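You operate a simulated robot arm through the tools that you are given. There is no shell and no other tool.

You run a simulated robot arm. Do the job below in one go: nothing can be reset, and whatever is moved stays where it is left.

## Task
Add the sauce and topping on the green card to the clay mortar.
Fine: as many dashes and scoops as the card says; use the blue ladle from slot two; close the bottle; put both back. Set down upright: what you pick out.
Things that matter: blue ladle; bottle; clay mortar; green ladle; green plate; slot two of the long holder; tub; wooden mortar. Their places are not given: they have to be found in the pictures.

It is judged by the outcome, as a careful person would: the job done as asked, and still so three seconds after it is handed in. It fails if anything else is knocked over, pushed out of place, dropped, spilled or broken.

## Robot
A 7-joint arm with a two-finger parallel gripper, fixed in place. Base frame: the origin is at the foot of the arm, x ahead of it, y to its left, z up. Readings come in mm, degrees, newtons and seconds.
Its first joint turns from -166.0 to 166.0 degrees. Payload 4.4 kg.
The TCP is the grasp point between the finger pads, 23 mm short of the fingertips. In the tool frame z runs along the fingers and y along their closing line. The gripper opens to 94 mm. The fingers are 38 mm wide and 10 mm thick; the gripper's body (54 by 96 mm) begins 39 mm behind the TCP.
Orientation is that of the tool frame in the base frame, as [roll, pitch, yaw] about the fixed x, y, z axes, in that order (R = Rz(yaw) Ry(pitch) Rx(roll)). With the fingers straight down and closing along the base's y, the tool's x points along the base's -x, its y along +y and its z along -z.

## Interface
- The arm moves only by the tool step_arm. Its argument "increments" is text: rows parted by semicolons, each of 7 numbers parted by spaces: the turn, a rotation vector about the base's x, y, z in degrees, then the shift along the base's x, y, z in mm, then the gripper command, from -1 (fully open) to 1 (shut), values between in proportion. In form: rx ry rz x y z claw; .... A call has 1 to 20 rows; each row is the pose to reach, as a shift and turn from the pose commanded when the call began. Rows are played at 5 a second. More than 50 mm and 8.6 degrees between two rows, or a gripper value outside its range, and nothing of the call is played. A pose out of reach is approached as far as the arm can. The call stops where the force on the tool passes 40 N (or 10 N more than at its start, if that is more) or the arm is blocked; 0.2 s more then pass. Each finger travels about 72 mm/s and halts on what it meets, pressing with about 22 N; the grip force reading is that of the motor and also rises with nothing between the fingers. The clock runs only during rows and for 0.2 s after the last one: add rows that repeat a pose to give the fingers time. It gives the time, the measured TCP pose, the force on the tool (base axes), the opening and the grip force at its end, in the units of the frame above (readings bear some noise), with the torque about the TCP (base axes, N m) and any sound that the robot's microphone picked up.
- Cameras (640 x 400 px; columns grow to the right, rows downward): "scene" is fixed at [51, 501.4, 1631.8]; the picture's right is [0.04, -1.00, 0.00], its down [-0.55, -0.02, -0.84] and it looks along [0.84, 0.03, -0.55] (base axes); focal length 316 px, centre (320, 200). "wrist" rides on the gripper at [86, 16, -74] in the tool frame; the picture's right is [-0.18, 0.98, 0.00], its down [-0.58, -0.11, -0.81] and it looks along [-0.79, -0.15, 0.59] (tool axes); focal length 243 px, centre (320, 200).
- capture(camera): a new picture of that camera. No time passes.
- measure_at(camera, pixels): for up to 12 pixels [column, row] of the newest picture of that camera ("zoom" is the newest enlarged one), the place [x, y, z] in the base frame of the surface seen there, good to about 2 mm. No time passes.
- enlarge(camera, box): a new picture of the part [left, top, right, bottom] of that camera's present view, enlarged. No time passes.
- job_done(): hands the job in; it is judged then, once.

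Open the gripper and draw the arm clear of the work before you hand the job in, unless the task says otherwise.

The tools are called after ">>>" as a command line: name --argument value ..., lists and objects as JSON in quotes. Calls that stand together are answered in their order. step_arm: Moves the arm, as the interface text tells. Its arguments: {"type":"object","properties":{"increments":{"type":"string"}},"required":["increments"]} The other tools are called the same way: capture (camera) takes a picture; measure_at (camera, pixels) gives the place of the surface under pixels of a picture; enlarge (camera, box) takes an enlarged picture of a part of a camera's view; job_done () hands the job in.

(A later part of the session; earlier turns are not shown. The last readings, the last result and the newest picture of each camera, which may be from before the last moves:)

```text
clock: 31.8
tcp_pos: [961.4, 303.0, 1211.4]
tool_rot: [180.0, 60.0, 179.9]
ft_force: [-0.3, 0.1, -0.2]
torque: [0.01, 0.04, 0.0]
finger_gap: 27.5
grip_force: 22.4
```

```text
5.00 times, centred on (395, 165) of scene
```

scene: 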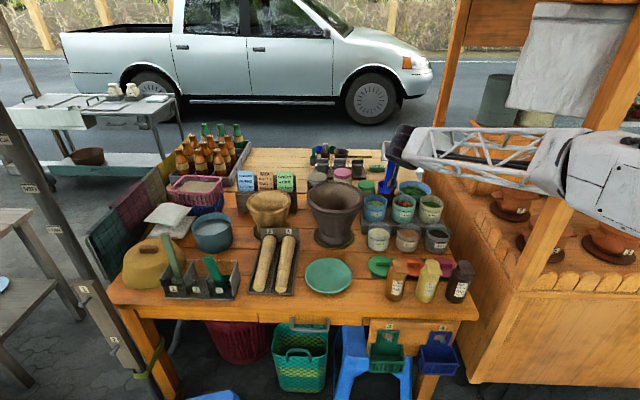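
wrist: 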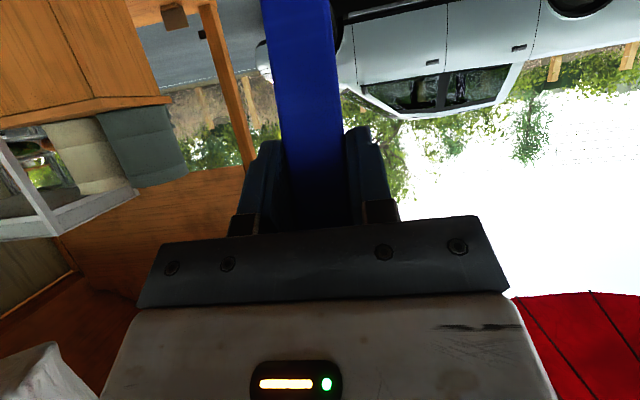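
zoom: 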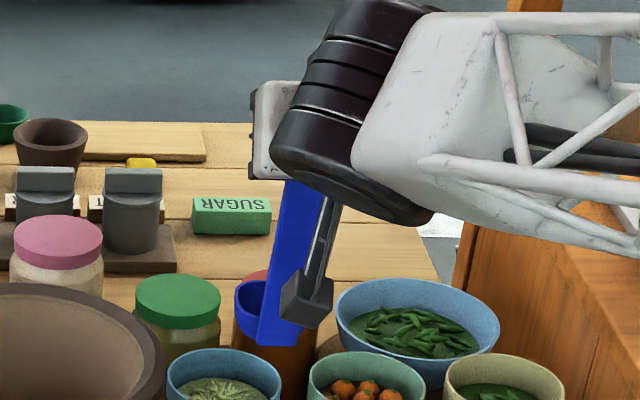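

>>> measure_at --camera "zoom" --pixels '[[240, 295], [250, 290], [262, 290], [250, 310], [280, 330], [285, 250], [300, 190], [290, 210], [245, 330], [238, 320], [300, 300], [310, 260]]'

```text
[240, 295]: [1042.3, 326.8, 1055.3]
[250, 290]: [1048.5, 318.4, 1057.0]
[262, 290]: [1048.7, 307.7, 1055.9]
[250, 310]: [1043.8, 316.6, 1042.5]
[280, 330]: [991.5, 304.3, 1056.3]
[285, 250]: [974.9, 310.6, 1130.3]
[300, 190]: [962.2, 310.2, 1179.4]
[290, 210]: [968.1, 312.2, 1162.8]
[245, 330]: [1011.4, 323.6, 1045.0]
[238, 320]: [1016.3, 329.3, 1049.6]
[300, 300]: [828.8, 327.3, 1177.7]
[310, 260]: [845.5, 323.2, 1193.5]
```

The bowl rim is at z≈1057–1060, centred near (1028,303): aligned over the tub (1025,303), with its handle on the near side. I lower until the bowl is just above the tub's rim and check alignment.

>>> step_arm --increments "0 0 0 0 0 -40 1; 0 0 0 0 0 -80 1; 0 0 0 0 0 -115 1; 0 0 0 0 0 -140 1; 0 0 0 0 0 -140 1"

>>> enlarge --camera "scene" --box '[350, 180, 440, 260]'

>>> capture --camera "wrist"

```text
clock: 33.0
tcp_pos: [960.6, 303.2, 1067.5]
tool_rot: [179.9, 59.9, 179.9]
ft_force: [0.2, -0.5, -0.4]
torque: [0.01, 0.03, -0.01]
finger_gap: 27.4
grip_force: 22.1
```

```text
5.00 times, centred on (395, 220) of scene
```

zoom: 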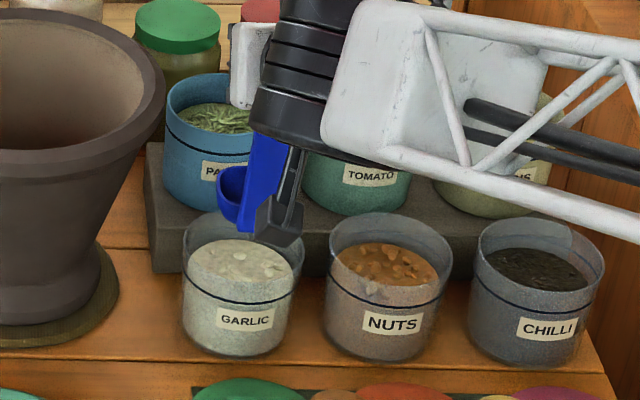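

```text
taken
```

wrist: 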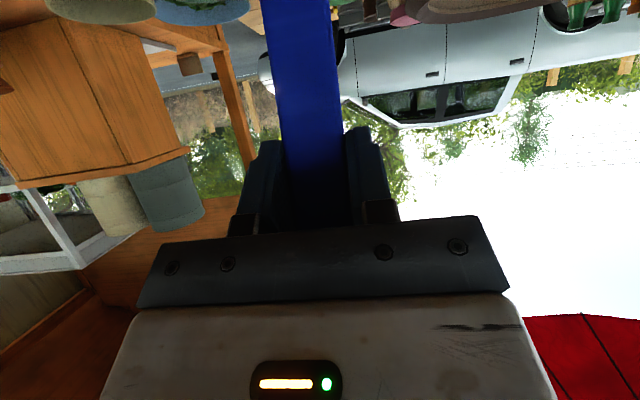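

The ladle bowl hangs over the tub at zoom (235,190). Before lowering further I check the forearm's height over the tubs, by measuring its lower edge, and re-measure the tub rim.

>>> measure_at --camera "zoom" --pixels '[[420, 172], [560, 217], [630, 236], [340, 140], [265, 230], [290, 235], [235, 175], [220, 180], [245, 170], [190, 240], [240, 215], [295, 250]]'

>>> capture --camera "scene"

```text
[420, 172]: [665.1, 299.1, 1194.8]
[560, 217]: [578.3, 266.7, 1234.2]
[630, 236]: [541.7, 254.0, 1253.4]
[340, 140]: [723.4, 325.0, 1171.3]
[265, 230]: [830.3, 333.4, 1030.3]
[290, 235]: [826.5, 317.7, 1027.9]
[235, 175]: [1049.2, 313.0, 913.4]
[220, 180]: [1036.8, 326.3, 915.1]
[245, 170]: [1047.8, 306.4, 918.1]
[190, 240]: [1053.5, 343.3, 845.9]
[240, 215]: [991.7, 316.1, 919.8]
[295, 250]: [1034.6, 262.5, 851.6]
```

```text
taken
```

scene: 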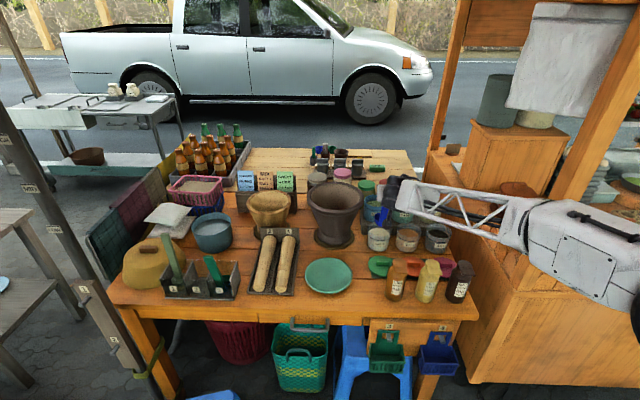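

Forearm clearance is ample (z≥1170). I lower the bowl into the tub to about the garlic surface, watching the force.

>>> step_arm --increments "0 0 0 0.5 0 -12 1; 0 0 0 0.5 0 -24 1; 0 0 0 0.5 0 -36 1; 0 0 0 0.5 0 -46 1; 0 0 0 0.5 0 -54 1; 0 0 0 0.5 0 -54 1"

>>> enlarge --camera "scene" --box '[350, 190, 430, 260]'

```text
clock: 34.4
tcp_pos: [962.2, 305.0, 1015.8]
tool_rot: [-179.9, 60.1, -179.9]
ft_force: [-0.2, 0.5, -0.8]
torque: [0.02, 0.02, 0.01]
finger_gap: 27.7
grip_force: 21.9
```

```text
5.71 times, centred on (390, 225) of scene
```

zoom: 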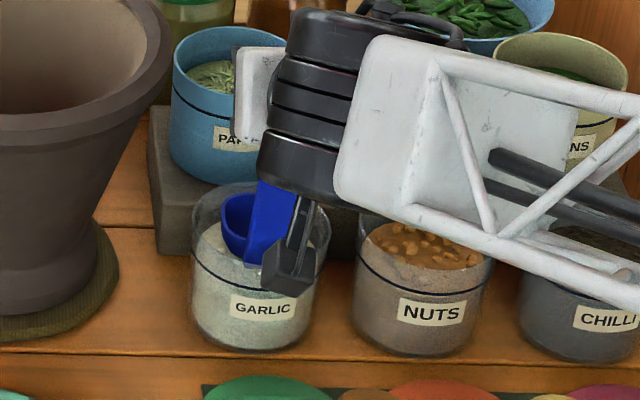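

The bowl is inside the tub at the surface with no contact force. I push further down in small steps so the rim goes under the garlic.

>>> step_arm --increments "0 0 0 0 -1 -6 1; 0 0 0 0 -1 -12 1; 0 0 0 0 -1 -18 1; 0 0 0 0 -1 -24 1; 0 0 0 0 -1 -24 1"

>>> enlarge --camera "scene" --box '[350, 190, 430, 260]'

```text
clock: 35.6
tcp_pos: [961.5, 303.2, 990.6]
tool_rot: [180.0, 60.0, 179.9]
ft_force: [-0.3, 1.1, -1.3]
torque: [-0.02, 0.01, 0.05]
finger_gap: 27.7
grip_force: 21.9
```

```text
5.71 times, centred on (390, 225) of scene
```

zoom: 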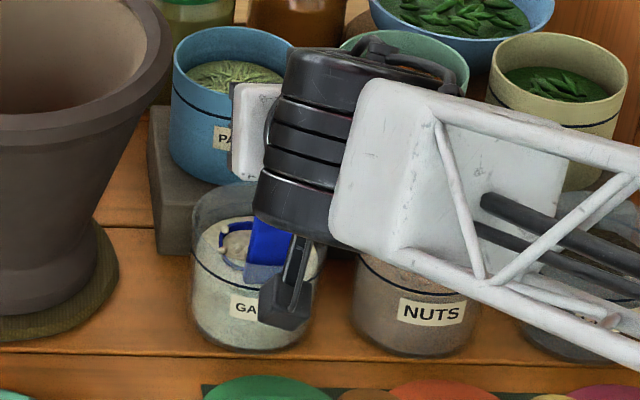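

The bowl rim is at the garlic surface, and garlic appears inside the bowl. I press 10 mm deeper, then look before lifting.

>>> step_arm --increments "0 0 0 0 0 -5 1; 0 0 0 0 0 -10 1; 0 0 0 0 0 -10 1"

>>> enlarge --camera "scene" --box '[355, 205, 415, 255]'

```text
clock: 36.4
tcp_pos: [961.9, 301.7, 979.1]
tool_rot: [-180.0, 59.9, 179.9]
ft_force: [0.1, -0.4, -1.1]
torque: [0.01, 0.03, -0.02]
finger_gap: 27.4
grip_force: 22.4
```

```text
8.00 times, centred on (385, 230) of scene
```

zoom: 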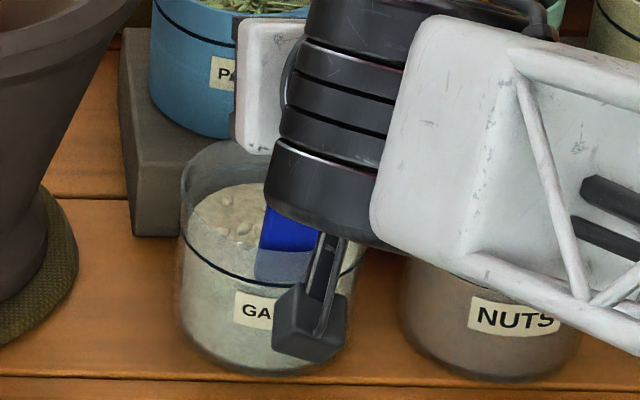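

The bowl is fully under the garlic. I lift it straight up, level, well clear of the tub.

>>> step_arm --increments "0 0 0 0 0 10 1; 0 0 0 0 0 25 1; 0 0 0 0 0 40 1; 0 0 0 0 0 60 1; 0 0 0 0 0 85 1; 0 0 0 0 0 115 1; 0 0 0 0 0 150 1; 0 0 0 0 0 190 1; 0 0 0 0 0 230 1; 0 0 0 0 0 230 1"

>>> enlarge --camera "scene" --box '[350, 130, 440, 260]'

>>> enlarge --camera "scene" --box '[370, 160, 420, 205]'

```text
clock: 38.6
tcp_pos: [963.2, 303.1, 1210.2]
tool_rot: [180.0, 60.0, 179.9]
ft_force: [0.7, 0.1, -0.8]
torque: [0.02, 0.04, 0.01]
finger_gap: 27.6
grip_force: 21.5
```

```text
3.08 times, centred on (395, 195) of scene
```

zoom: 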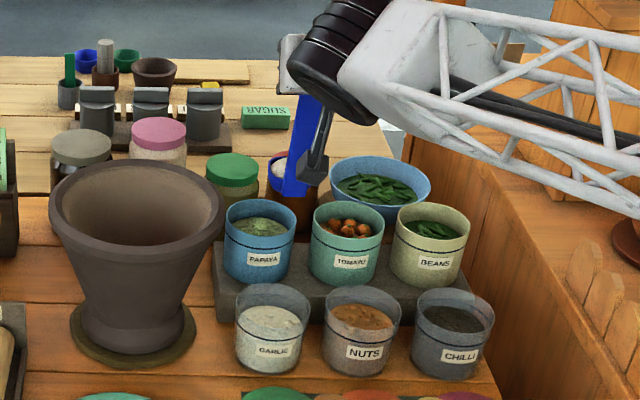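

```text
8.89 times, centred on (395, 182) of scene
```

zoom: 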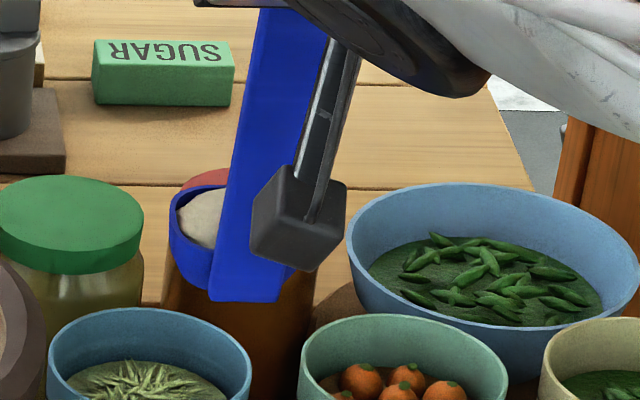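

The bowl came up holding garlic. I carry it level over the clay mortar: bowl target about (1066,500,1090), meaning TCP (999,500,1241).

>>> step_arm --increments "0 0 0 7 35 20 1; 0 0 0 14 70 31 1; 0 0 0 21 110 31 1; 0 0 0 29 155 31 1; 0 0 0 36 197 31 1; 0 0 0 36 197 31 1; 0 0 0 36 197 31 1"

>>> enlarge --camera "scene" --box '[290, 120, 400, 240]'

>>> measure_at --camera "zoom" --pixels '[[320, 200], [300, 160], [320, 150], [300, 180], [320, 120], [290, 165], [310, 170], [330, 180], [200, 250], [330, 100], [340, 60], [310, 140]]'

```text
clock: 40.2
tcp_pos: [1000.0, 499.3, 1241.5]
tool_rot: [-180.0, 60.0, -179.9]
ft_force: [0.6, -0.2, -0.8]
torque: [-0.01, 0.03, -0.02]
finger_gap: 27.5
grip_force: 21.9
```

```text
3.33 times, centred on (345, 180) of scene
```

zoom: 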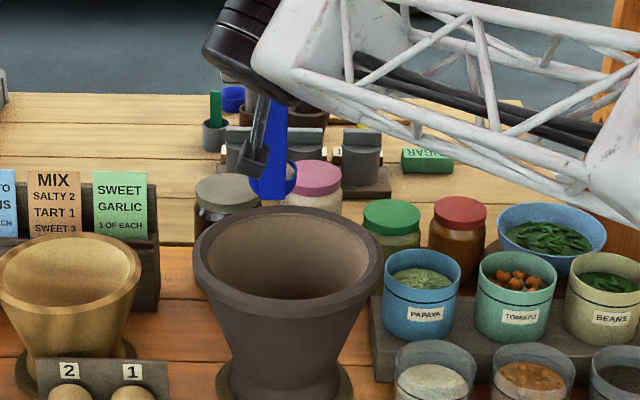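

```text
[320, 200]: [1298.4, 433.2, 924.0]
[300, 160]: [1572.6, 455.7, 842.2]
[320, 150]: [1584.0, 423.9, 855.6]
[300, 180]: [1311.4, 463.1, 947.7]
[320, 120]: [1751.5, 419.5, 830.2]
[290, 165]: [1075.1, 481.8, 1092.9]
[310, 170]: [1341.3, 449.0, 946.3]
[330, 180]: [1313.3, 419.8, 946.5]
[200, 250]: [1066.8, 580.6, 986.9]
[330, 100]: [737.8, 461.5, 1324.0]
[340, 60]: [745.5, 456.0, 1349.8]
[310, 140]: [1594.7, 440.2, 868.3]
```

The bowl sits over the mortar opening at about (1067,499,1090). I tip it sideways about the x axis to ~99°, keeping the bowl over the mortar while the hand swings to the -y side.

>>> step_arm --increments "5.5 0 0 0 -14.5 -0.7 1; 11 0 0 0 -28.8 -2.8 1; 16.5 0 0 0 -42.9 -6.2 1; 22 0 0 0 -56.6 -11 1; 27.5 0 0 0 -69.7 -17.1 1; 33 0 0 0 -82.2 -24.4 1; 38.5 0 0 0 -94 -32.8 1; 44 0 0 0 -104.9 -42.4 1; 49.5 0 0 0 -114.8 -52.9 1; 55 0 0 0 -123.7 -64.4 1; 60.5 0 0 0 -131.4 -76.6 1; 66 0 0 0 -137.9 -89.6 1; 71.5 0 0 0 -143.2 -103.1 1; 77 0 0 0 -147.1 -117 1; 82.5 0 0 0 -149.7 -131.3 1; 88 0 0 0 -150.9 -145.7 1; 93.5 0 0 0 -150.7 -160.2 1; 99 0 0 0 -149.1 -174.6 1; 99 0 0 0 -149.1 -174.6 1; 99 0 0 0 -149.1 -174.6 1"

>>> enlarge --camera "scene" --box '[290, 130, 430, 250]'

>>> capture --camera "wrist"

```text
clock: 44.4
tcp_pos: [998.0, 350.2, 1066.7]
tool_rot: [85.4, -7.8, 120.3]
ft_force: [0.0, -0.7, -0.8]
torque: [-0.08, 0.01, -0.02]
finger_gap: 27.4
grip_force: 22.0
```

```text
3.33 times, centred on (360, 190) of scene
```

zoom: 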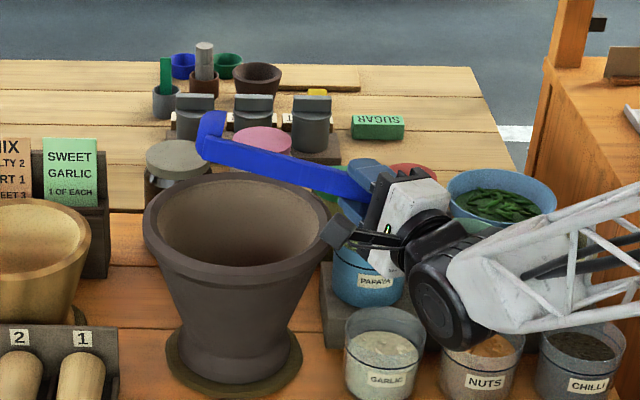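

```text
taken
```

wrist: 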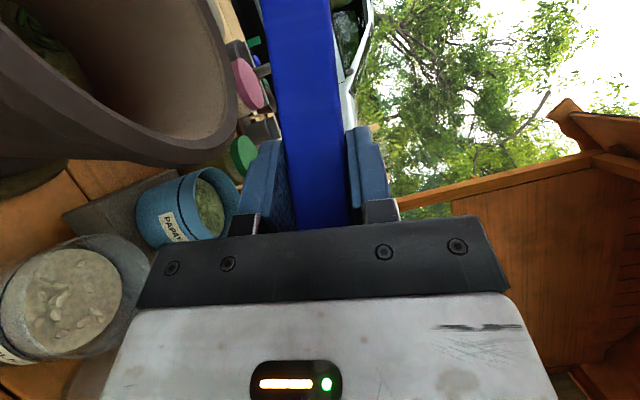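

The tilt completed; I zoom on the bowl (about (338,165)) and the mortar's interior to see whether the garlic dropped.

>>> enlarge --camera "scene" --box '[320, 155, 370, 190]'

>>> enlarge --camera "scene" --box '[300, 175, 370, 230]'

>>> enlarge --camera "wrist" --box '[0, 0, 260, 165]'

```text
11.43 times, centred on (345, 172) of scene
```

zoom: 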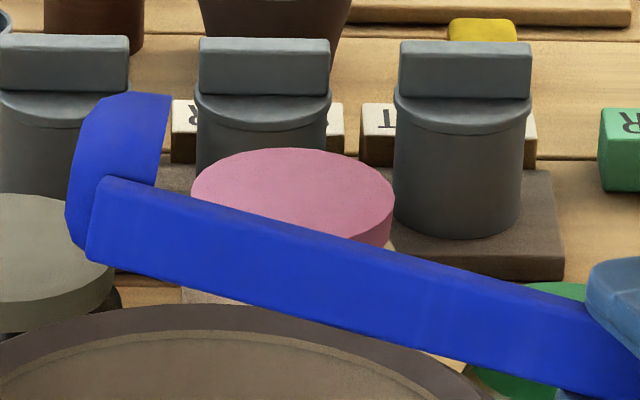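

```text
7.27 times, centred on (335, 202) of scene
```

zoom: 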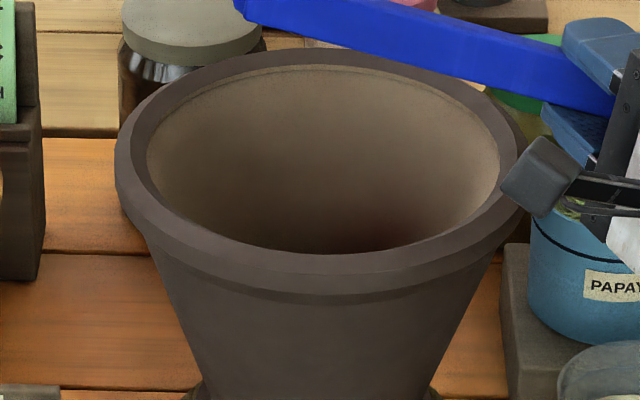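

```text
2.42 times, centred on (130, 82) of wrist
```

zoom: 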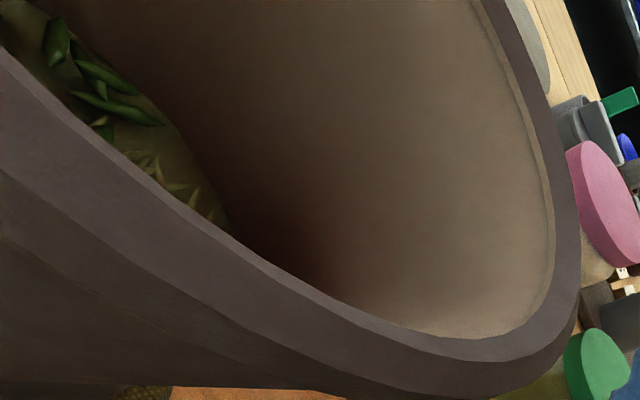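

I can't see inside the bowl from here; the mortar already holds some greens. I tip 15° further, keeping the hand height, and hold to make sure it empties.

>>> step_arm --increments "5 0 0 0 4 1 1; 10 0 0 0 8 1 1; 15 0 0 0 11 2 1; 15 0 0 0 11 2 1; 15 0 0 0 11 2 1; 15 0 0 0 11 2 1; 15 0 0 0 11 2 1"

>>> capture --camera "wrist"

>>> enlarge --camera "scene" --box '[300, 145, 380, 205]'

```text
clock: 46.0
tcp_pos: [997.9, 361.8, 1070.7]
tool_rot: [77.5, -20.7, 122.3]
ft_force: [1.0, 1.2, -0.6]
torque: [-0.05, 0.0, -0.01]
finger_gap: 27.6
grip_force: 22.3
```

```text
taken
```

wrist: 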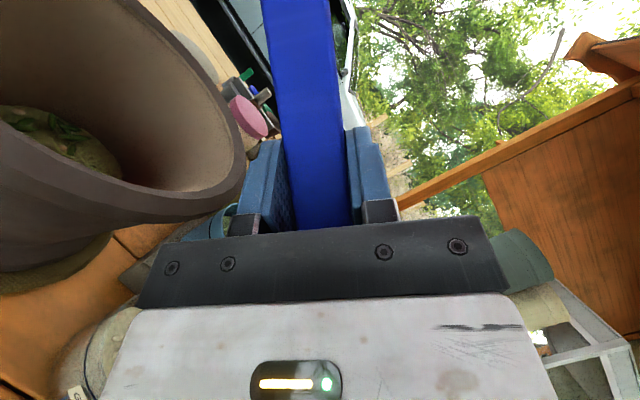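

```text
6.67 times, centred on (340, 175) of scene
```

zoom: 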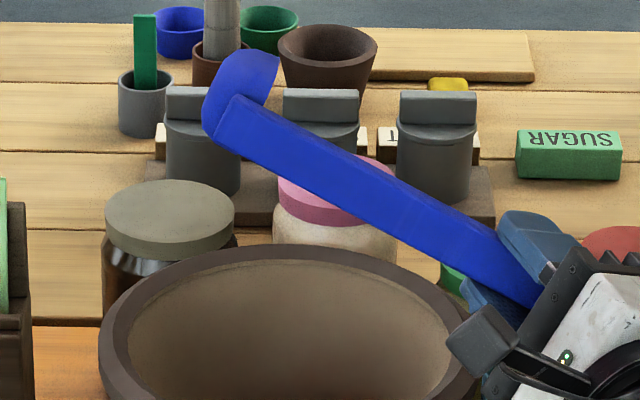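

>>> enlarge --camera "wrist" --box '[0, 70, 160, 200]'

>>> measure_at --camera "wrist" --pixels '[[40, 125], [60, 140], [90, 155], [110, 165], [80, 140], [20, 120]]'

```text
3.08 times, centred on (80, 135) of wrist
```

zoom: 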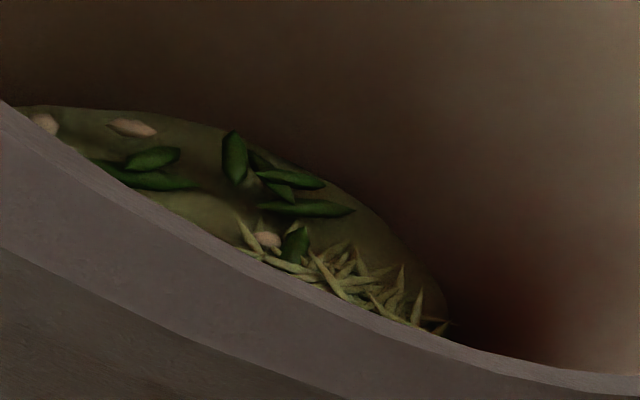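

```text
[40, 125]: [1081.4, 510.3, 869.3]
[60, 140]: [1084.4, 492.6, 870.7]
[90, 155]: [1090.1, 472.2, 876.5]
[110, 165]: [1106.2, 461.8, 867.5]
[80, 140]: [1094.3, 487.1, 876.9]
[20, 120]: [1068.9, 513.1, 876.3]
```

Pale cloves now lie on the greens inside the mortar (wrist zoom (130,128), (268,240)). I bring the ladle back upright over the mortar and check that the bowl is empty.

>>> step_arm --increments "-6 0 0 0 -5.7 14.7 1; -12 0 0 0 -9.8 30 1; -18 0 0 0 -12.3 45.6 1; -24 0 0 0 -13.1 61.4 1; -30 0 0 0 -12.3 77.2 1; -36 0 0 0 -9.8 92.8 1; -42 0 0 0 -5.7 108.1 1; -48 0 0 0 0 122.8 1; -54 0 0 0 7.1 136.9 1; -60 0 0 0 15.7 150.2 1; -66 0 0 0 25.7 162.4 1; -72 0 0 0 36.9 173.6 1; -78 0 0 0 49.1 183.6 1; -84 0 0 0 62.4 192.2 1; -90 0 0 0 76.5 199.3 1; -96 0 0 0 91.2 205 1; -102 0 0 0 106.5 209.1 1; -108 0 0 0 122.1 211.6 1; -114 0 0 0 137.9 212.4 1; -114 0 0 0 137.9 212.4 1"

>>> enlarge --camera "scene" --box '[310, 130, 370, 180]'

>>> capture --camera "scene"

```text
clock: 50.2
tcp_pos: [997.8, 499.2, 1281.9]
tool_rot: [-179.9, 59.9, -180.0]
ft_force: [-0.6, -0.3, -0.5]
torque: [0.01, 0.01, 0.03]
finger_gap: 27.8
grip_force: 21.9
```

```text
8.00 times, centred on (340, 155) of scene
```

zoom: 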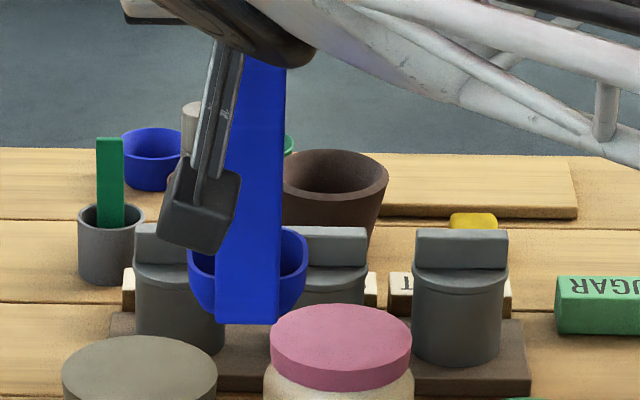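

```text
taken
```

scene: 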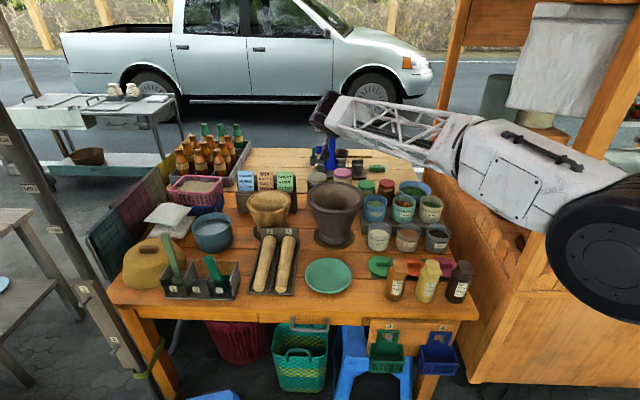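

The bowl is empty. I return the ladle: moving back above slot two by exactly reversing the summed shifts (-279.5, +428.2), staying high.

>>> step_arm --increments "0 0 0 -25.4 38.9 -9.8 1; 0 0 0 -50.8 77.9 -19.6 1; 0 0 0 -76.2 116.8 -29.4 1; 0 0 0 -101.6 155.7 -39.2 1; 0 0 0 -127 194.6 -49 1; 0 0 0 -152.5 233.6 -58.8 1; 0 0 0 -177.9 272.5 -68.6 1; 0 0 0 -203.3 311.4 -78.4 1; 0 0 0 -228.7 350.3 -88.2 1; 0 0 0 -254.1 389.3 -98 1; 0 0 0 -279.5 428.2 -107.8 1; 0 0 0 -279.5 428.2 -147.8 1; 0 0 0 -279.5 428.2 -147.8 1"

>>> capture --camera "wrist"

>>> enlarge --camera "scene" --box '[110, 200, 270, 310]'

```text
clock: 53.0
tcp_pos: [720.5, 926.4, 1134.8]
tool_rot: [-180.0, 60.0, 179.9]
ft_force: [0.4, -0.1, -0.4]
torque: [0.0, 0.0, 0.0]
finger_gap: 27.7
grip_force: 22.0
```

```text
taken
```

wrist: 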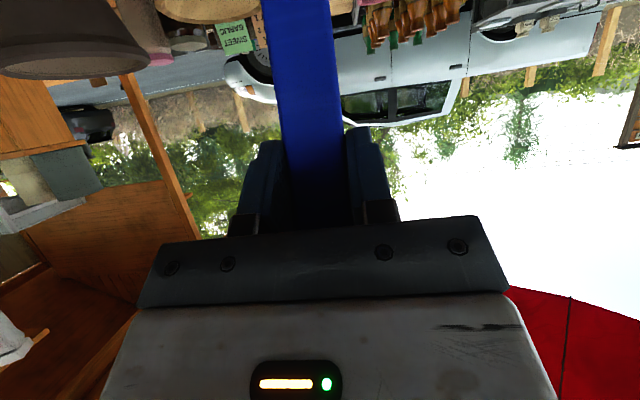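

```text
3.64 times, centred on (190, 255) of scene
```

zoom: 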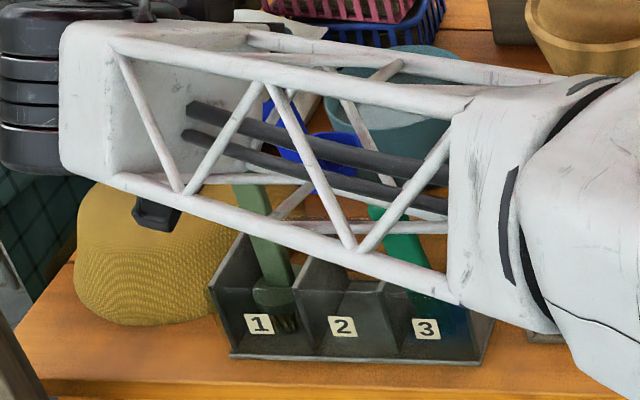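

I'm above slot two. I verify the handle's alignment in the grip by measuring along it, before lowering.

>>> measure_at --camera "wrist" --pixels '[[295, 5], [270, 10], [325, 10], [270, 30], [330, 30], [300, 60], [280, 100], [335, 100], [310, 150], [285, 60], [330, 60], [310, 100]]'

>>> measure_at --camera "zoom" --pixels '[[340, 145], [355, 150], [325, 185], [290, 155], [320, 150], [340, 185], [245, 285], [315, 262], [372, 292], [270, 195], [385, 215], [255, 200]]'

```text
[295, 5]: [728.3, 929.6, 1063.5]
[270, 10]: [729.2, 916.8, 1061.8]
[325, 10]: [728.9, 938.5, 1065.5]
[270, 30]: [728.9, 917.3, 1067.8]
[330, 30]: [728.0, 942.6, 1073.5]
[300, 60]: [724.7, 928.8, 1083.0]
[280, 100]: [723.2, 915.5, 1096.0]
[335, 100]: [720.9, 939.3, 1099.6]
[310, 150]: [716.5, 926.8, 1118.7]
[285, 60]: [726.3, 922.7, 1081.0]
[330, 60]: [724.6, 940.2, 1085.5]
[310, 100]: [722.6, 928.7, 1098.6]
```

```text
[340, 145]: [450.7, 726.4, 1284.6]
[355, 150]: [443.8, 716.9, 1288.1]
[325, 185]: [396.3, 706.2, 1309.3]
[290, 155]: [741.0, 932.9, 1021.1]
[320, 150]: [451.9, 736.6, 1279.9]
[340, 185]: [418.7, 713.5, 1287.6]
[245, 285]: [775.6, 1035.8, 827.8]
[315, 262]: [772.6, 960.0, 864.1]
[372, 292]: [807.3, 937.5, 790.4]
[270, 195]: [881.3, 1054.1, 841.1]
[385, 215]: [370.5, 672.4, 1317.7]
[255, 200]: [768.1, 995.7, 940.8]
```

The handle's slope and place in the grip match the original (12° lean, same offsets). I lower it straight down 169 mm into slot two, slowly at the end.

>>> step_arm --increments "0 0 0 0 0 -35 1; 0 0 0 0 0 -65 1; 0 0 0 0 0 -90 1; 0 0 0 0 0 -110 1; 0 0 0 0 0 -128 1; 0 0 0 0 0 -143 1; 0 0 0 0 0 -154 1; 0 0 0 0 0 -162 1; 0 0 0 0 0 -167 1; 0 0 0 0 0 -169 1; 0 0 0 0 0 -169 1"

>>> enlarge --camera "scene" --box '[110, 220, 270, 320]'

>>> capture --camera "wrist"

```text
clock: 55.4
tcp_pos: [720.3, 928.3, 966.1]
tool_rot: [179.9, 60.0, 179.9]
ft_force: [-1.9, 0.0, 6.3]
torque: [-0.01, -0.07, 0.0]
finger_gap: 27.9
grip_force: 22.0
```

```text
4.00 times, centred on (190, 270) of scene
```

zoom: 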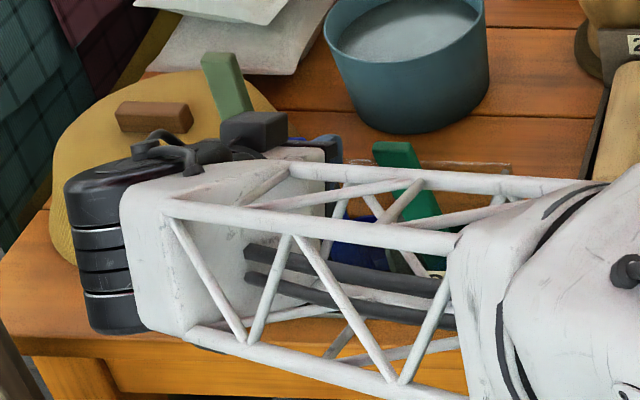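

```text
taken
```

wrist: 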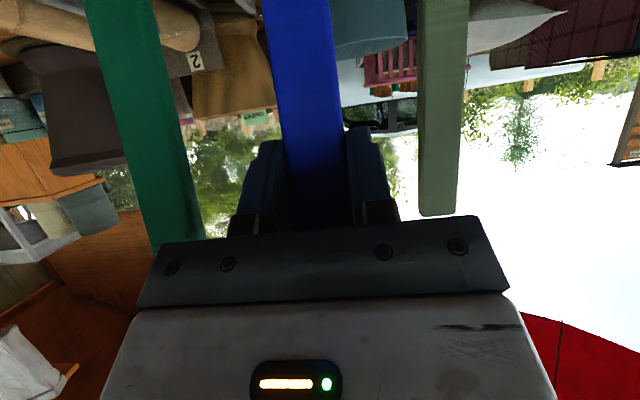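

The view matches the original grasp and a gentle 6 N contact shows it's resting on the bottom. I open to 47 mm and draw straight back.

>>> step_arm --increments "0 0 0 0 0 0 0.4; 0 0 0 0 0 0 0.2; 0 0 0 0 0 0 0; 0 0 0 0 0 0 0; 0 0 0 0 0 0 0"

>>> capture --camera "wrist"

```text
clock: 56.6
tcp_pos: [720.0, 927.9, 964.5]
tool_rot: [-180.0, 60.0, 180.0]
ft_force: [0.2, 0.8, -0.1]
torque: [0.02, 0.02, -0.04]
finger_gap: 47.0
grip_force: 0.1
```

```text
taken
```

wrist: 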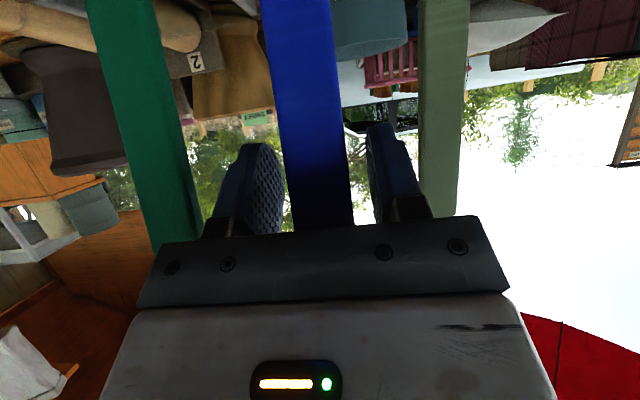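

The ladle stands free between the opened fingers. I withdraw backward and up.

>>> step_arm --increments "0 0 0 -20 0 8 0; 0 0 0 -45 0 18 0; 0 0 0 -75 0 35 0; 0 0 0 -100 0 70 0; 0 0 0 -110 0 115 0; 0 0 0 -120 -20 155 0; 0 0 0 -120 -60 180 0; 0 0 0 -120 -105 195 0; 0 0 0 -120 -150 200 0; 0 0 0 -120 -150 200 0"

>>> capture --camera "scene"

>>> enlarge --camera "scene" --box '[130, 220, 270, 310]'

```text
clock: 58.8
tcp_pos: [598.1, 778.1, 1164.9]
tool_rot: [179.9, 59.9, -180.0]
ft_force: [0.3, -0.2, -1.0]
torque: [0.03, 0.01, 0.0]
finger_gap: 46.9
grip_force: 0.1
```

```text
taken
```

scene: 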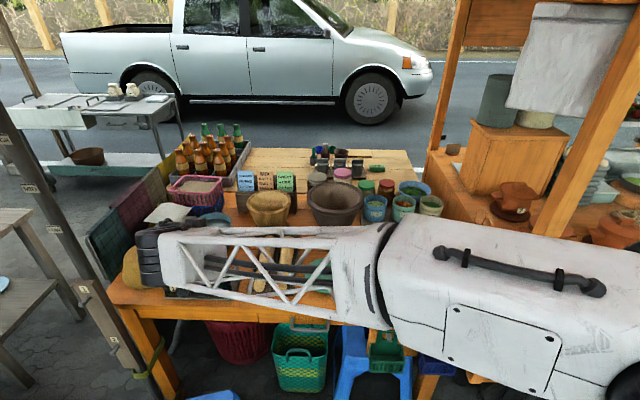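

```text
4.44 times, centred on (200, 265) of scene
```

zoom: 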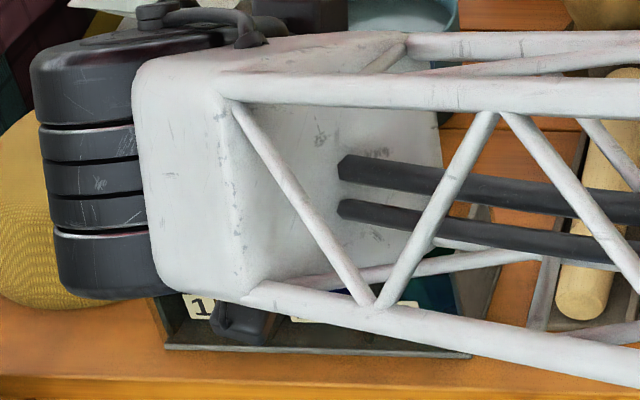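

The arm blocks the holder view; I'll check it once clear. Next I move to the bottle: at z≈1165 to (620,181.5), levelling the tool to horizontal and shutting the fingers for lifting the cap tab.

>>> step_arm --increments "0 -2.3 0 1.7 -45.9 0 0.3; 0 -4.6 0 3.4 -91.8 0 0.6; 0 -6.9 0 5.1 -137.7 0 1; 0 -9.2 0 6.8 -183.6 0 1; 0 -11.5 0 8.5 -229.5 0 1; 0 -13.8 0 10.2 -275.4 0 1; 0 -16.1 0 11.9 -321.3 0 1; 0 -18.4 0 13.6 -367.2 0 1; 0 -20.7 0 15.3 -413.1 0 1; 0 -23 0 17 -459 0 1; 0 -25.3 0 18.7 -504.9 0 1; 0 -27.6 0 20.4 -550.8 0 1; 0 -30 0 22 -596.5 0 1; 0 -30 0 22 -596.5 0 1"

>>> capture --camera "scene"

>>> enlarge --camera "scene" --box '[130, 220, 270, 310]'

```text
clock: 61.8
tcp_pos: [618.4, 180.6, 1165.8]
tool_rot: [63.4, 90.0, 63.4]
ft_force: [0.1, -0.6, -0.4]
torque: [0.01, 0.0, 0.01]
finger_gap: 0.0
grip_force: 22.0
```

```text
taken
```

scene: 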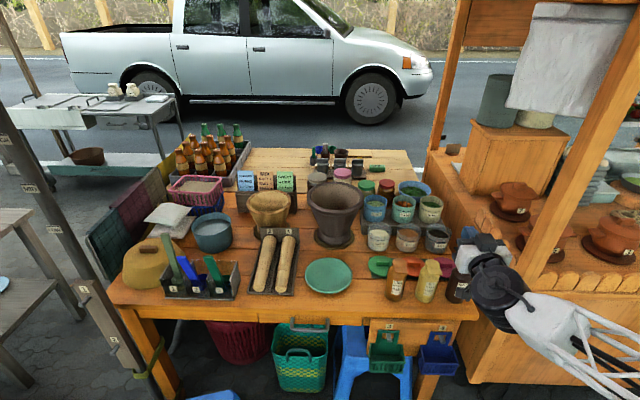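

```text
4.44 times, centred on (200, 265) of scene
```

zoom: 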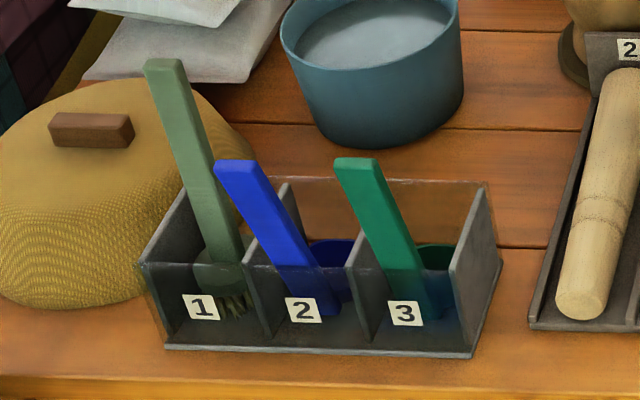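

The ladle is back in slot two just as it was (zoom (270,230)). Now I lower the closed, near-horizontal fingers in front of the sweet bottle to about z=903, pitched 10° down.

>>> step_arm --increments "0 2 0 0 0 -40 1; 0 4 0 0 0 -84 1; 0 6 0 0 0 -128 1; 0 8 0 0 0 -172 1; 0 10 0 0 0 -216 1; 0 10 0 0 0 -262 1; 0 10 0 0 0 -262 1; 0 10 0 0 0 -262 1"

>>> capture --camera "wrist"

>>> capture --camera "scene"

```text
clock: 63.6
tcp_pos: [621.1, 180.4, 902.2]
tool_rot: [179.9, 80.0, 180.0]
ft_force: [0.2, 0.0, 1.1]
torque: [0.03, 0.01, 0.02]
finger_gap: 0.0
grip_force: 22.4
```

```text
taken
```

wrist: 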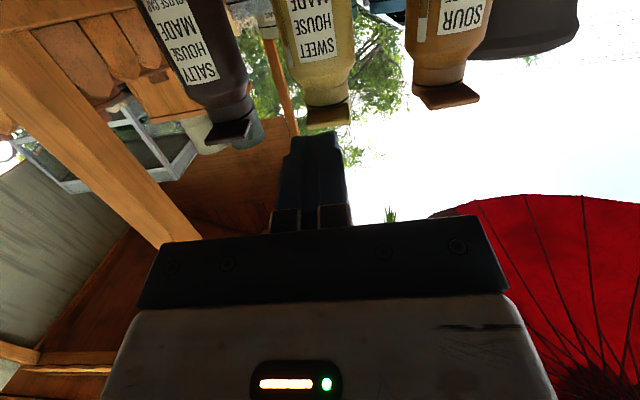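

```text
taken
```

scene: 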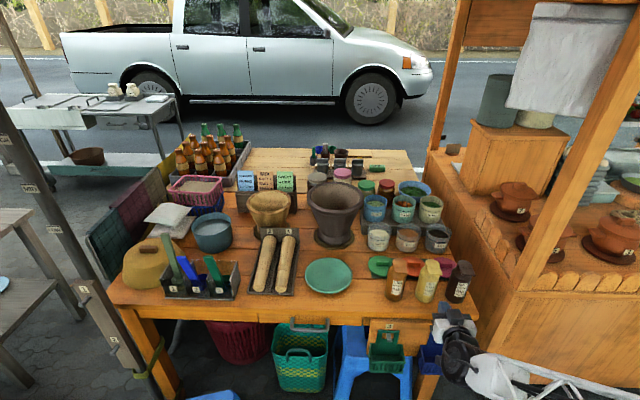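

The wrist camera now looks up at the sweet bottle and its tab from below, at (325,110). I zoom in to measure the tab's underside.

>>> enlarge --camera "wrist" --box '[270, 50, 380, 150]'

>>> measure_at --camera "zoom" --pixels '[[230, 300], [280, 295], [320, 285], [300, 270], [260, 280], [240, 240], [330, 200], [290, 240], [210, 230], [350, 180], [270, 310], [315, 305]]'

```text
4.00 times, centred on (325, 100) of wrist
```

zoom: 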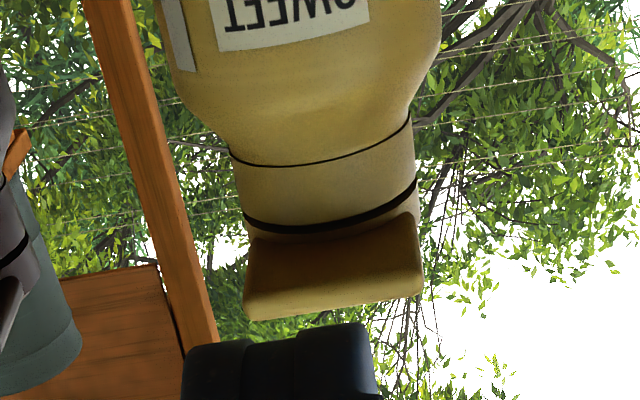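

```text
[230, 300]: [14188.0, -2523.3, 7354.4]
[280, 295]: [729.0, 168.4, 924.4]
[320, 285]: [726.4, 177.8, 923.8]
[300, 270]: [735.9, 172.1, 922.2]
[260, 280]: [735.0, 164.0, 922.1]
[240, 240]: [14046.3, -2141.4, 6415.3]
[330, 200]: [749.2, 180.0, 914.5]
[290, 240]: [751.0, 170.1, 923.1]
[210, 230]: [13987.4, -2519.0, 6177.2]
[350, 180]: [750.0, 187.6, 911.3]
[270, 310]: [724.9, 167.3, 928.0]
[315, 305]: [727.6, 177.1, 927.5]
```

The tab's underside is z≈922.5 spanning x 727–750; the neck front is at x≈750. I slide the fingertips under the tab (TCP x≈714) without touching.

>>> step_arm --increments "0 0 0 30 0.5 0 1; 0 0 0 60 0.5 0 1; 0 0 0 80 0.5 0 1; 0 0 0 94 0.5 0 1; 0 0 0 94 0.5 0 1"

>>> capture --camera "wrist"

>>> enlarge --camera "wrist" --box '[230, 60, 410, 220]'

>>> enlarge --camera "scene" --box '[375, 240, 485, 320]'

```text
clock: 64.8
tcp_pos: [714.7, 181.2, 904.1]
tool_rot: [179.9, 80.0, 179.9]
ft_force: [0.1, -0.6, -0.1]
torque: [-0.01, -0.02, -0.03]
finger_gap: 0.0
grip_force: 21.9
```

```text
taken
```

wrist: 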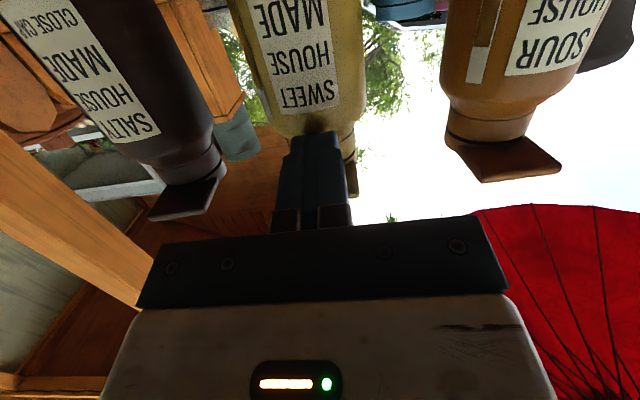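

```text
2.50 times, centred on (320, 140) of wrist
```

zoom: 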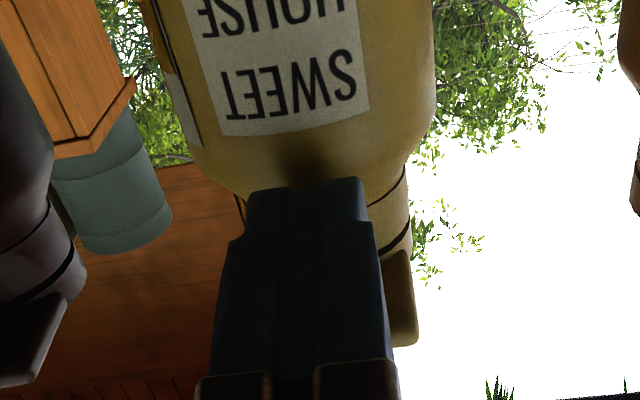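

```text
5.00 times, centred on (430, 280) of scene
```

zoom: 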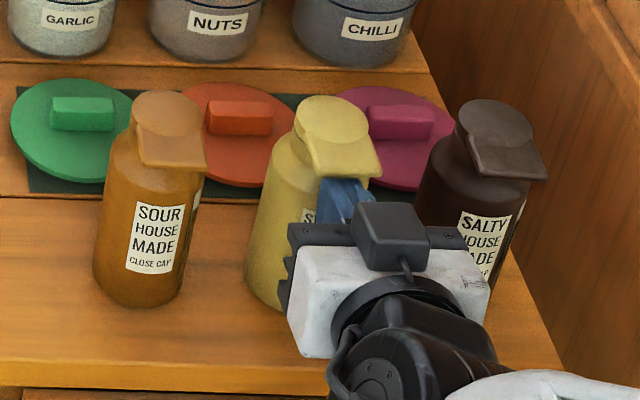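

The fingertips are now under the tab with no contact. In the scene zoom a dark housing shows at (395,235); I measure it to be sure where the camera body is relative to things.

>>> measure_at --camera "zoom" --pixels '[[395, 235], [370, 215], [395, 260], [340, 300], [320, 240], [460, 240], [340, 195], [400, 345], [330, 170], [350, 250]]'

```text
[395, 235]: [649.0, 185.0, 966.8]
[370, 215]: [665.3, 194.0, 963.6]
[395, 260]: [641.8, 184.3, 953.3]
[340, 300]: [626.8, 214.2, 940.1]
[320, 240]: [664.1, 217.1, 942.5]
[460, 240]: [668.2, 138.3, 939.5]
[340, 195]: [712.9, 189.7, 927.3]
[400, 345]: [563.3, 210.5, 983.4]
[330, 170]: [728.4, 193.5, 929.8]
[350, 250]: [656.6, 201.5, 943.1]
```

There is also a housing on top of the hand (about 50 mm off the tool axis), which I must keep away from the bottle's neck. I check where the table's front edge lies for the clearance of the camera box below the hand.

>>> measure_at --camera "scene" --pixels '[[410, 305], [410, 312], [410, 316], [410, 320], [410, 326], [350, 310], [350, 320], [350, 326], [470, 300], [470, 312], [395, 345], [430, 345]]'

```text
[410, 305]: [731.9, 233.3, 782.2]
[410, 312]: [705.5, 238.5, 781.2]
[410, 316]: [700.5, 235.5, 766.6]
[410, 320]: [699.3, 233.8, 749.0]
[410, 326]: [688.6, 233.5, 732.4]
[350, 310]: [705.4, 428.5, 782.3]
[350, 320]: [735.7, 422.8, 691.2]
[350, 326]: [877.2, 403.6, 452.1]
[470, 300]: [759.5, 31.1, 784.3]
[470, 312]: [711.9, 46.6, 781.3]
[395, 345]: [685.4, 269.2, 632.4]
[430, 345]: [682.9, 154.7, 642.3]
```

The table edge is at x≈700, so the low camera box clears it. Now I push the tab up gently: 14 mm, checking the force.

>>> step_arm --increments "0 0 0 2 0 4 1; 0 0 0 2 0 8 1; 0 0 0 2 0 14 1; 0 0 0 2 0 14 1"

>>> enlarge --camera "scene" --box '[385, 240, 475, 310]'

>>> capture --camera "wrist"

```text
clock: 65.8
tcp_pos: [716.2, 180.7, 918.8]
tool_rot: [179.9, 80.0, 179.9]
ft_force: [0.0, -0.3, -0.1]
torque: [0.02, 0.0, -0.01]
finger_gap: 0.0
grip_force: 22.1
```

```text
5.71 times, centred on (430, 275) of scene
```

zoom: 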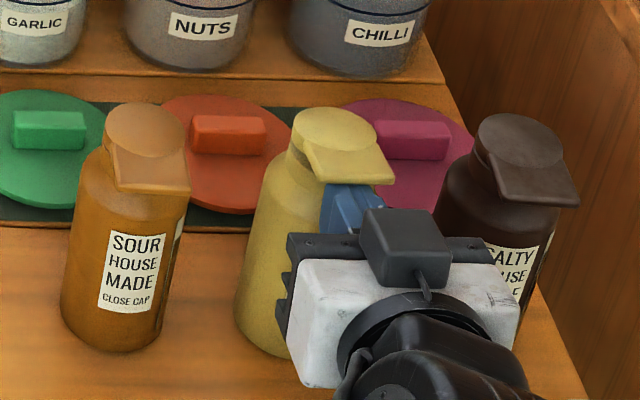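

```text
taken
```

wrist: 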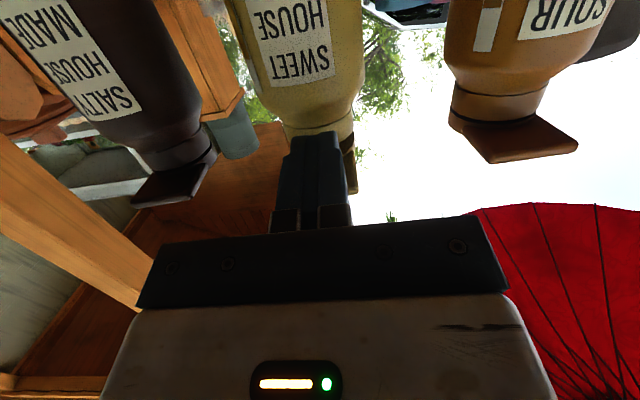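

No force yet. I measure the tab now to see if it has started to lift.

>>> measure_at --camera "zoom" --pixels '[[350, 165], [330, 175], [380, 178], [335, 125], [310, 120], [345, 200], [360, 205], [365, 190]]'

>>> enlarge --camera "wrist" --box '[250, 80, 390, 220]'

```text
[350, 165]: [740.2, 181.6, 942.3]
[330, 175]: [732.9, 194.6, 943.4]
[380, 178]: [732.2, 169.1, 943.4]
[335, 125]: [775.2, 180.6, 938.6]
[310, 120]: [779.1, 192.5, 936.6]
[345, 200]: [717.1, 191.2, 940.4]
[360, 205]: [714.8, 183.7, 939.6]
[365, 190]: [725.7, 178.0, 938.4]
```

```text
2.86 times, centred on (320, 150) of wrist
```

zoom: 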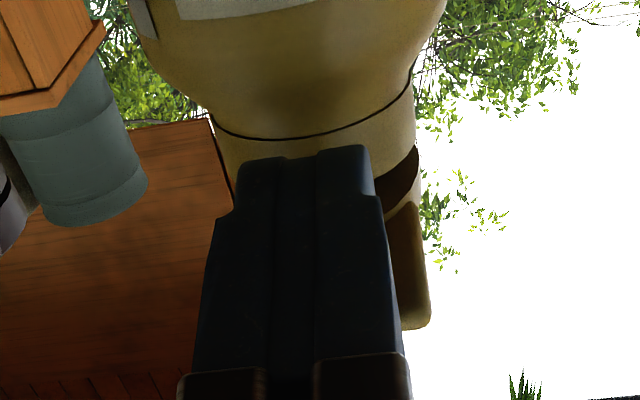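

The tab's front has risen ~13 mm (z≈943) while the neck stays, so the lid is hinging open with negligible force. I continue along the arc in small steps.

>>> step_arm --increments "0 0 0 2 0 6 1; 0 0 0 4 0 12 1; 0 0 0 7 0 18 1; 0 0 0 11 0 24 1; 0 0 0 11 0 24 1"

>>> enlarge --camera "scene" --box '[395, 235, 465, 290]'

>>> measure_at --camera "zoom" --pixels '[[300, 130], [340, 130], [320, 180], [300, 180], [340, 180], [380, 180], [310, 100], [330, 150], [280, 220], [260, 240], [320, 90], [350, 110]]'

```text
clock: 67.0
tcp_pos: [728.2, 180.5, 941.5]
tool_rot: [180.0, 80.0, 179.9]
ft_force: [0.6, 0.5, 0.7]
torque: [-0.01, 0.01, 0.04]
finger_gap: 0.0
grip_force: 21.9
```

```text
7.27 times, centred on (430, 262) of scene
```

zoom: 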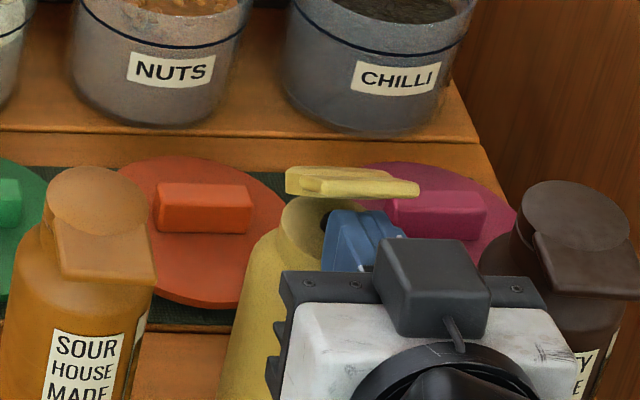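

```text
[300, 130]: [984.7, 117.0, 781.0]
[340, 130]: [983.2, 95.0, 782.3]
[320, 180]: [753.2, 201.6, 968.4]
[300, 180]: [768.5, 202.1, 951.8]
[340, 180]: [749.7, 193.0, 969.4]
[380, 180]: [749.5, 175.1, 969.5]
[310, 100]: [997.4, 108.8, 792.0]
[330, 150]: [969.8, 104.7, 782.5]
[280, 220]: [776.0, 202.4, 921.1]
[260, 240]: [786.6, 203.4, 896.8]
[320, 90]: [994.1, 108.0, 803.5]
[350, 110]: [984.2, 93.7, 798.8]
```

The lid is about halfway open (tab front now at (750,969)). I continue the arc, going up and over to push the lid past vertical.

>>> step_arm --increments "0 0 0 4 0 10 1; 0 0 0 10 0 18 1; 0 0 0 17 0 23 1; 0 0 0 25 0 26 1; 0 0 0 25 0 26 1"

>>> enlarge --camera "scene" --box '[395, 225, 465, 290]'

>>> capture --camera "wrist"

```text
clock: 68.2
tcp_pos: [754.1, 181.3, 967.3]
tool_rot: [180.0, 80.1, 180.0]
ft_force: [0.2, 0.6, 0.1]
torque: [0.0, -0.01, -0.01]
finger_gap: 0.1
grip_force: 22.2
```

```text
6.15 times, centred on (430, 258) of scene
```

zoom: 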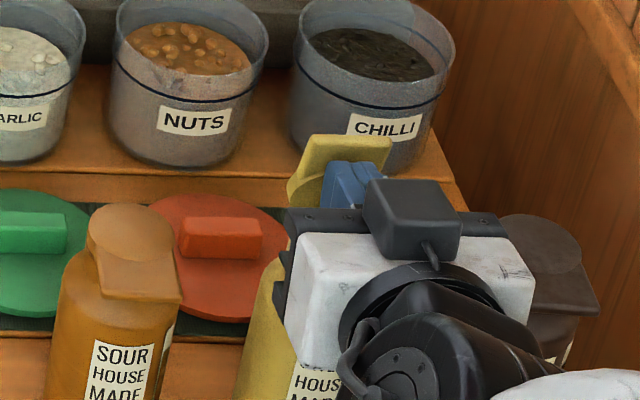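

```text
taken
```

wrist: 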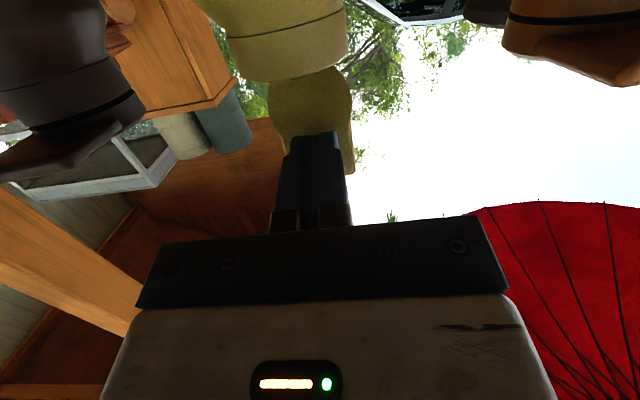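

The lid stands near 75–80°. I push it on past vertical to about 115–120°.

>>> step_arm --increments "0 0 0 9 0 0 1; 0 0 0 18 0 -1 1; 0 0 0 27 0 -3 1; 0 0 0 34 0 -6 1; 0 0 0 34 0 -6 1"

>>> enlarge --camera "scene" --box '[395, 225, 465, 290]'

>>> capture --camera "wrist"

```text
clock: 69.4
tcp_pos: [787.0, 182.3, 961.9]
tool_rot: [179.9, 80.0, 179.9]
ft_force: [-1.4, -0.1, 2.2]
torque: [-0.02, 0.0, 0.08]
finger_gap: 0.1
grip_force: 21.9
```

```text
6.15 times, centred on (430, 258) of scene
```

zoom: 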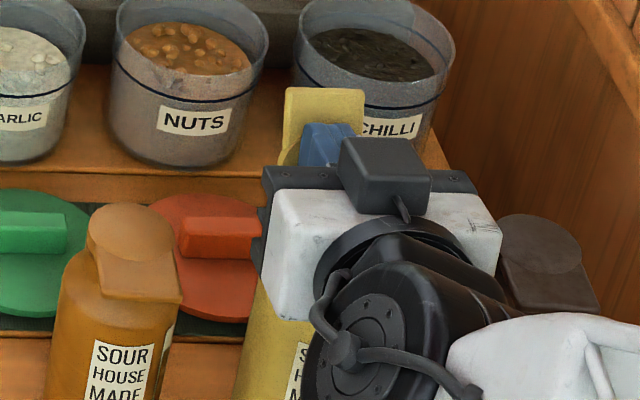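

```text
taken
```

wrist: 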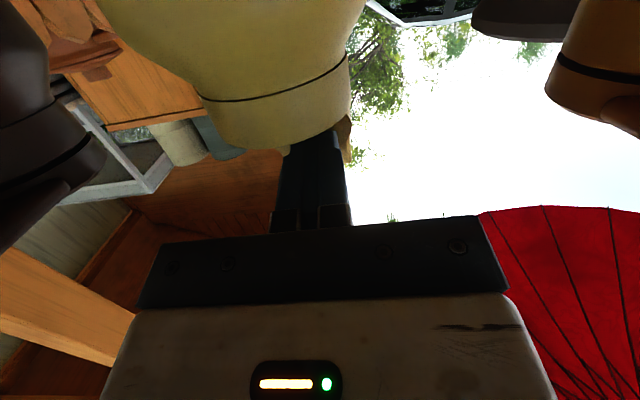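

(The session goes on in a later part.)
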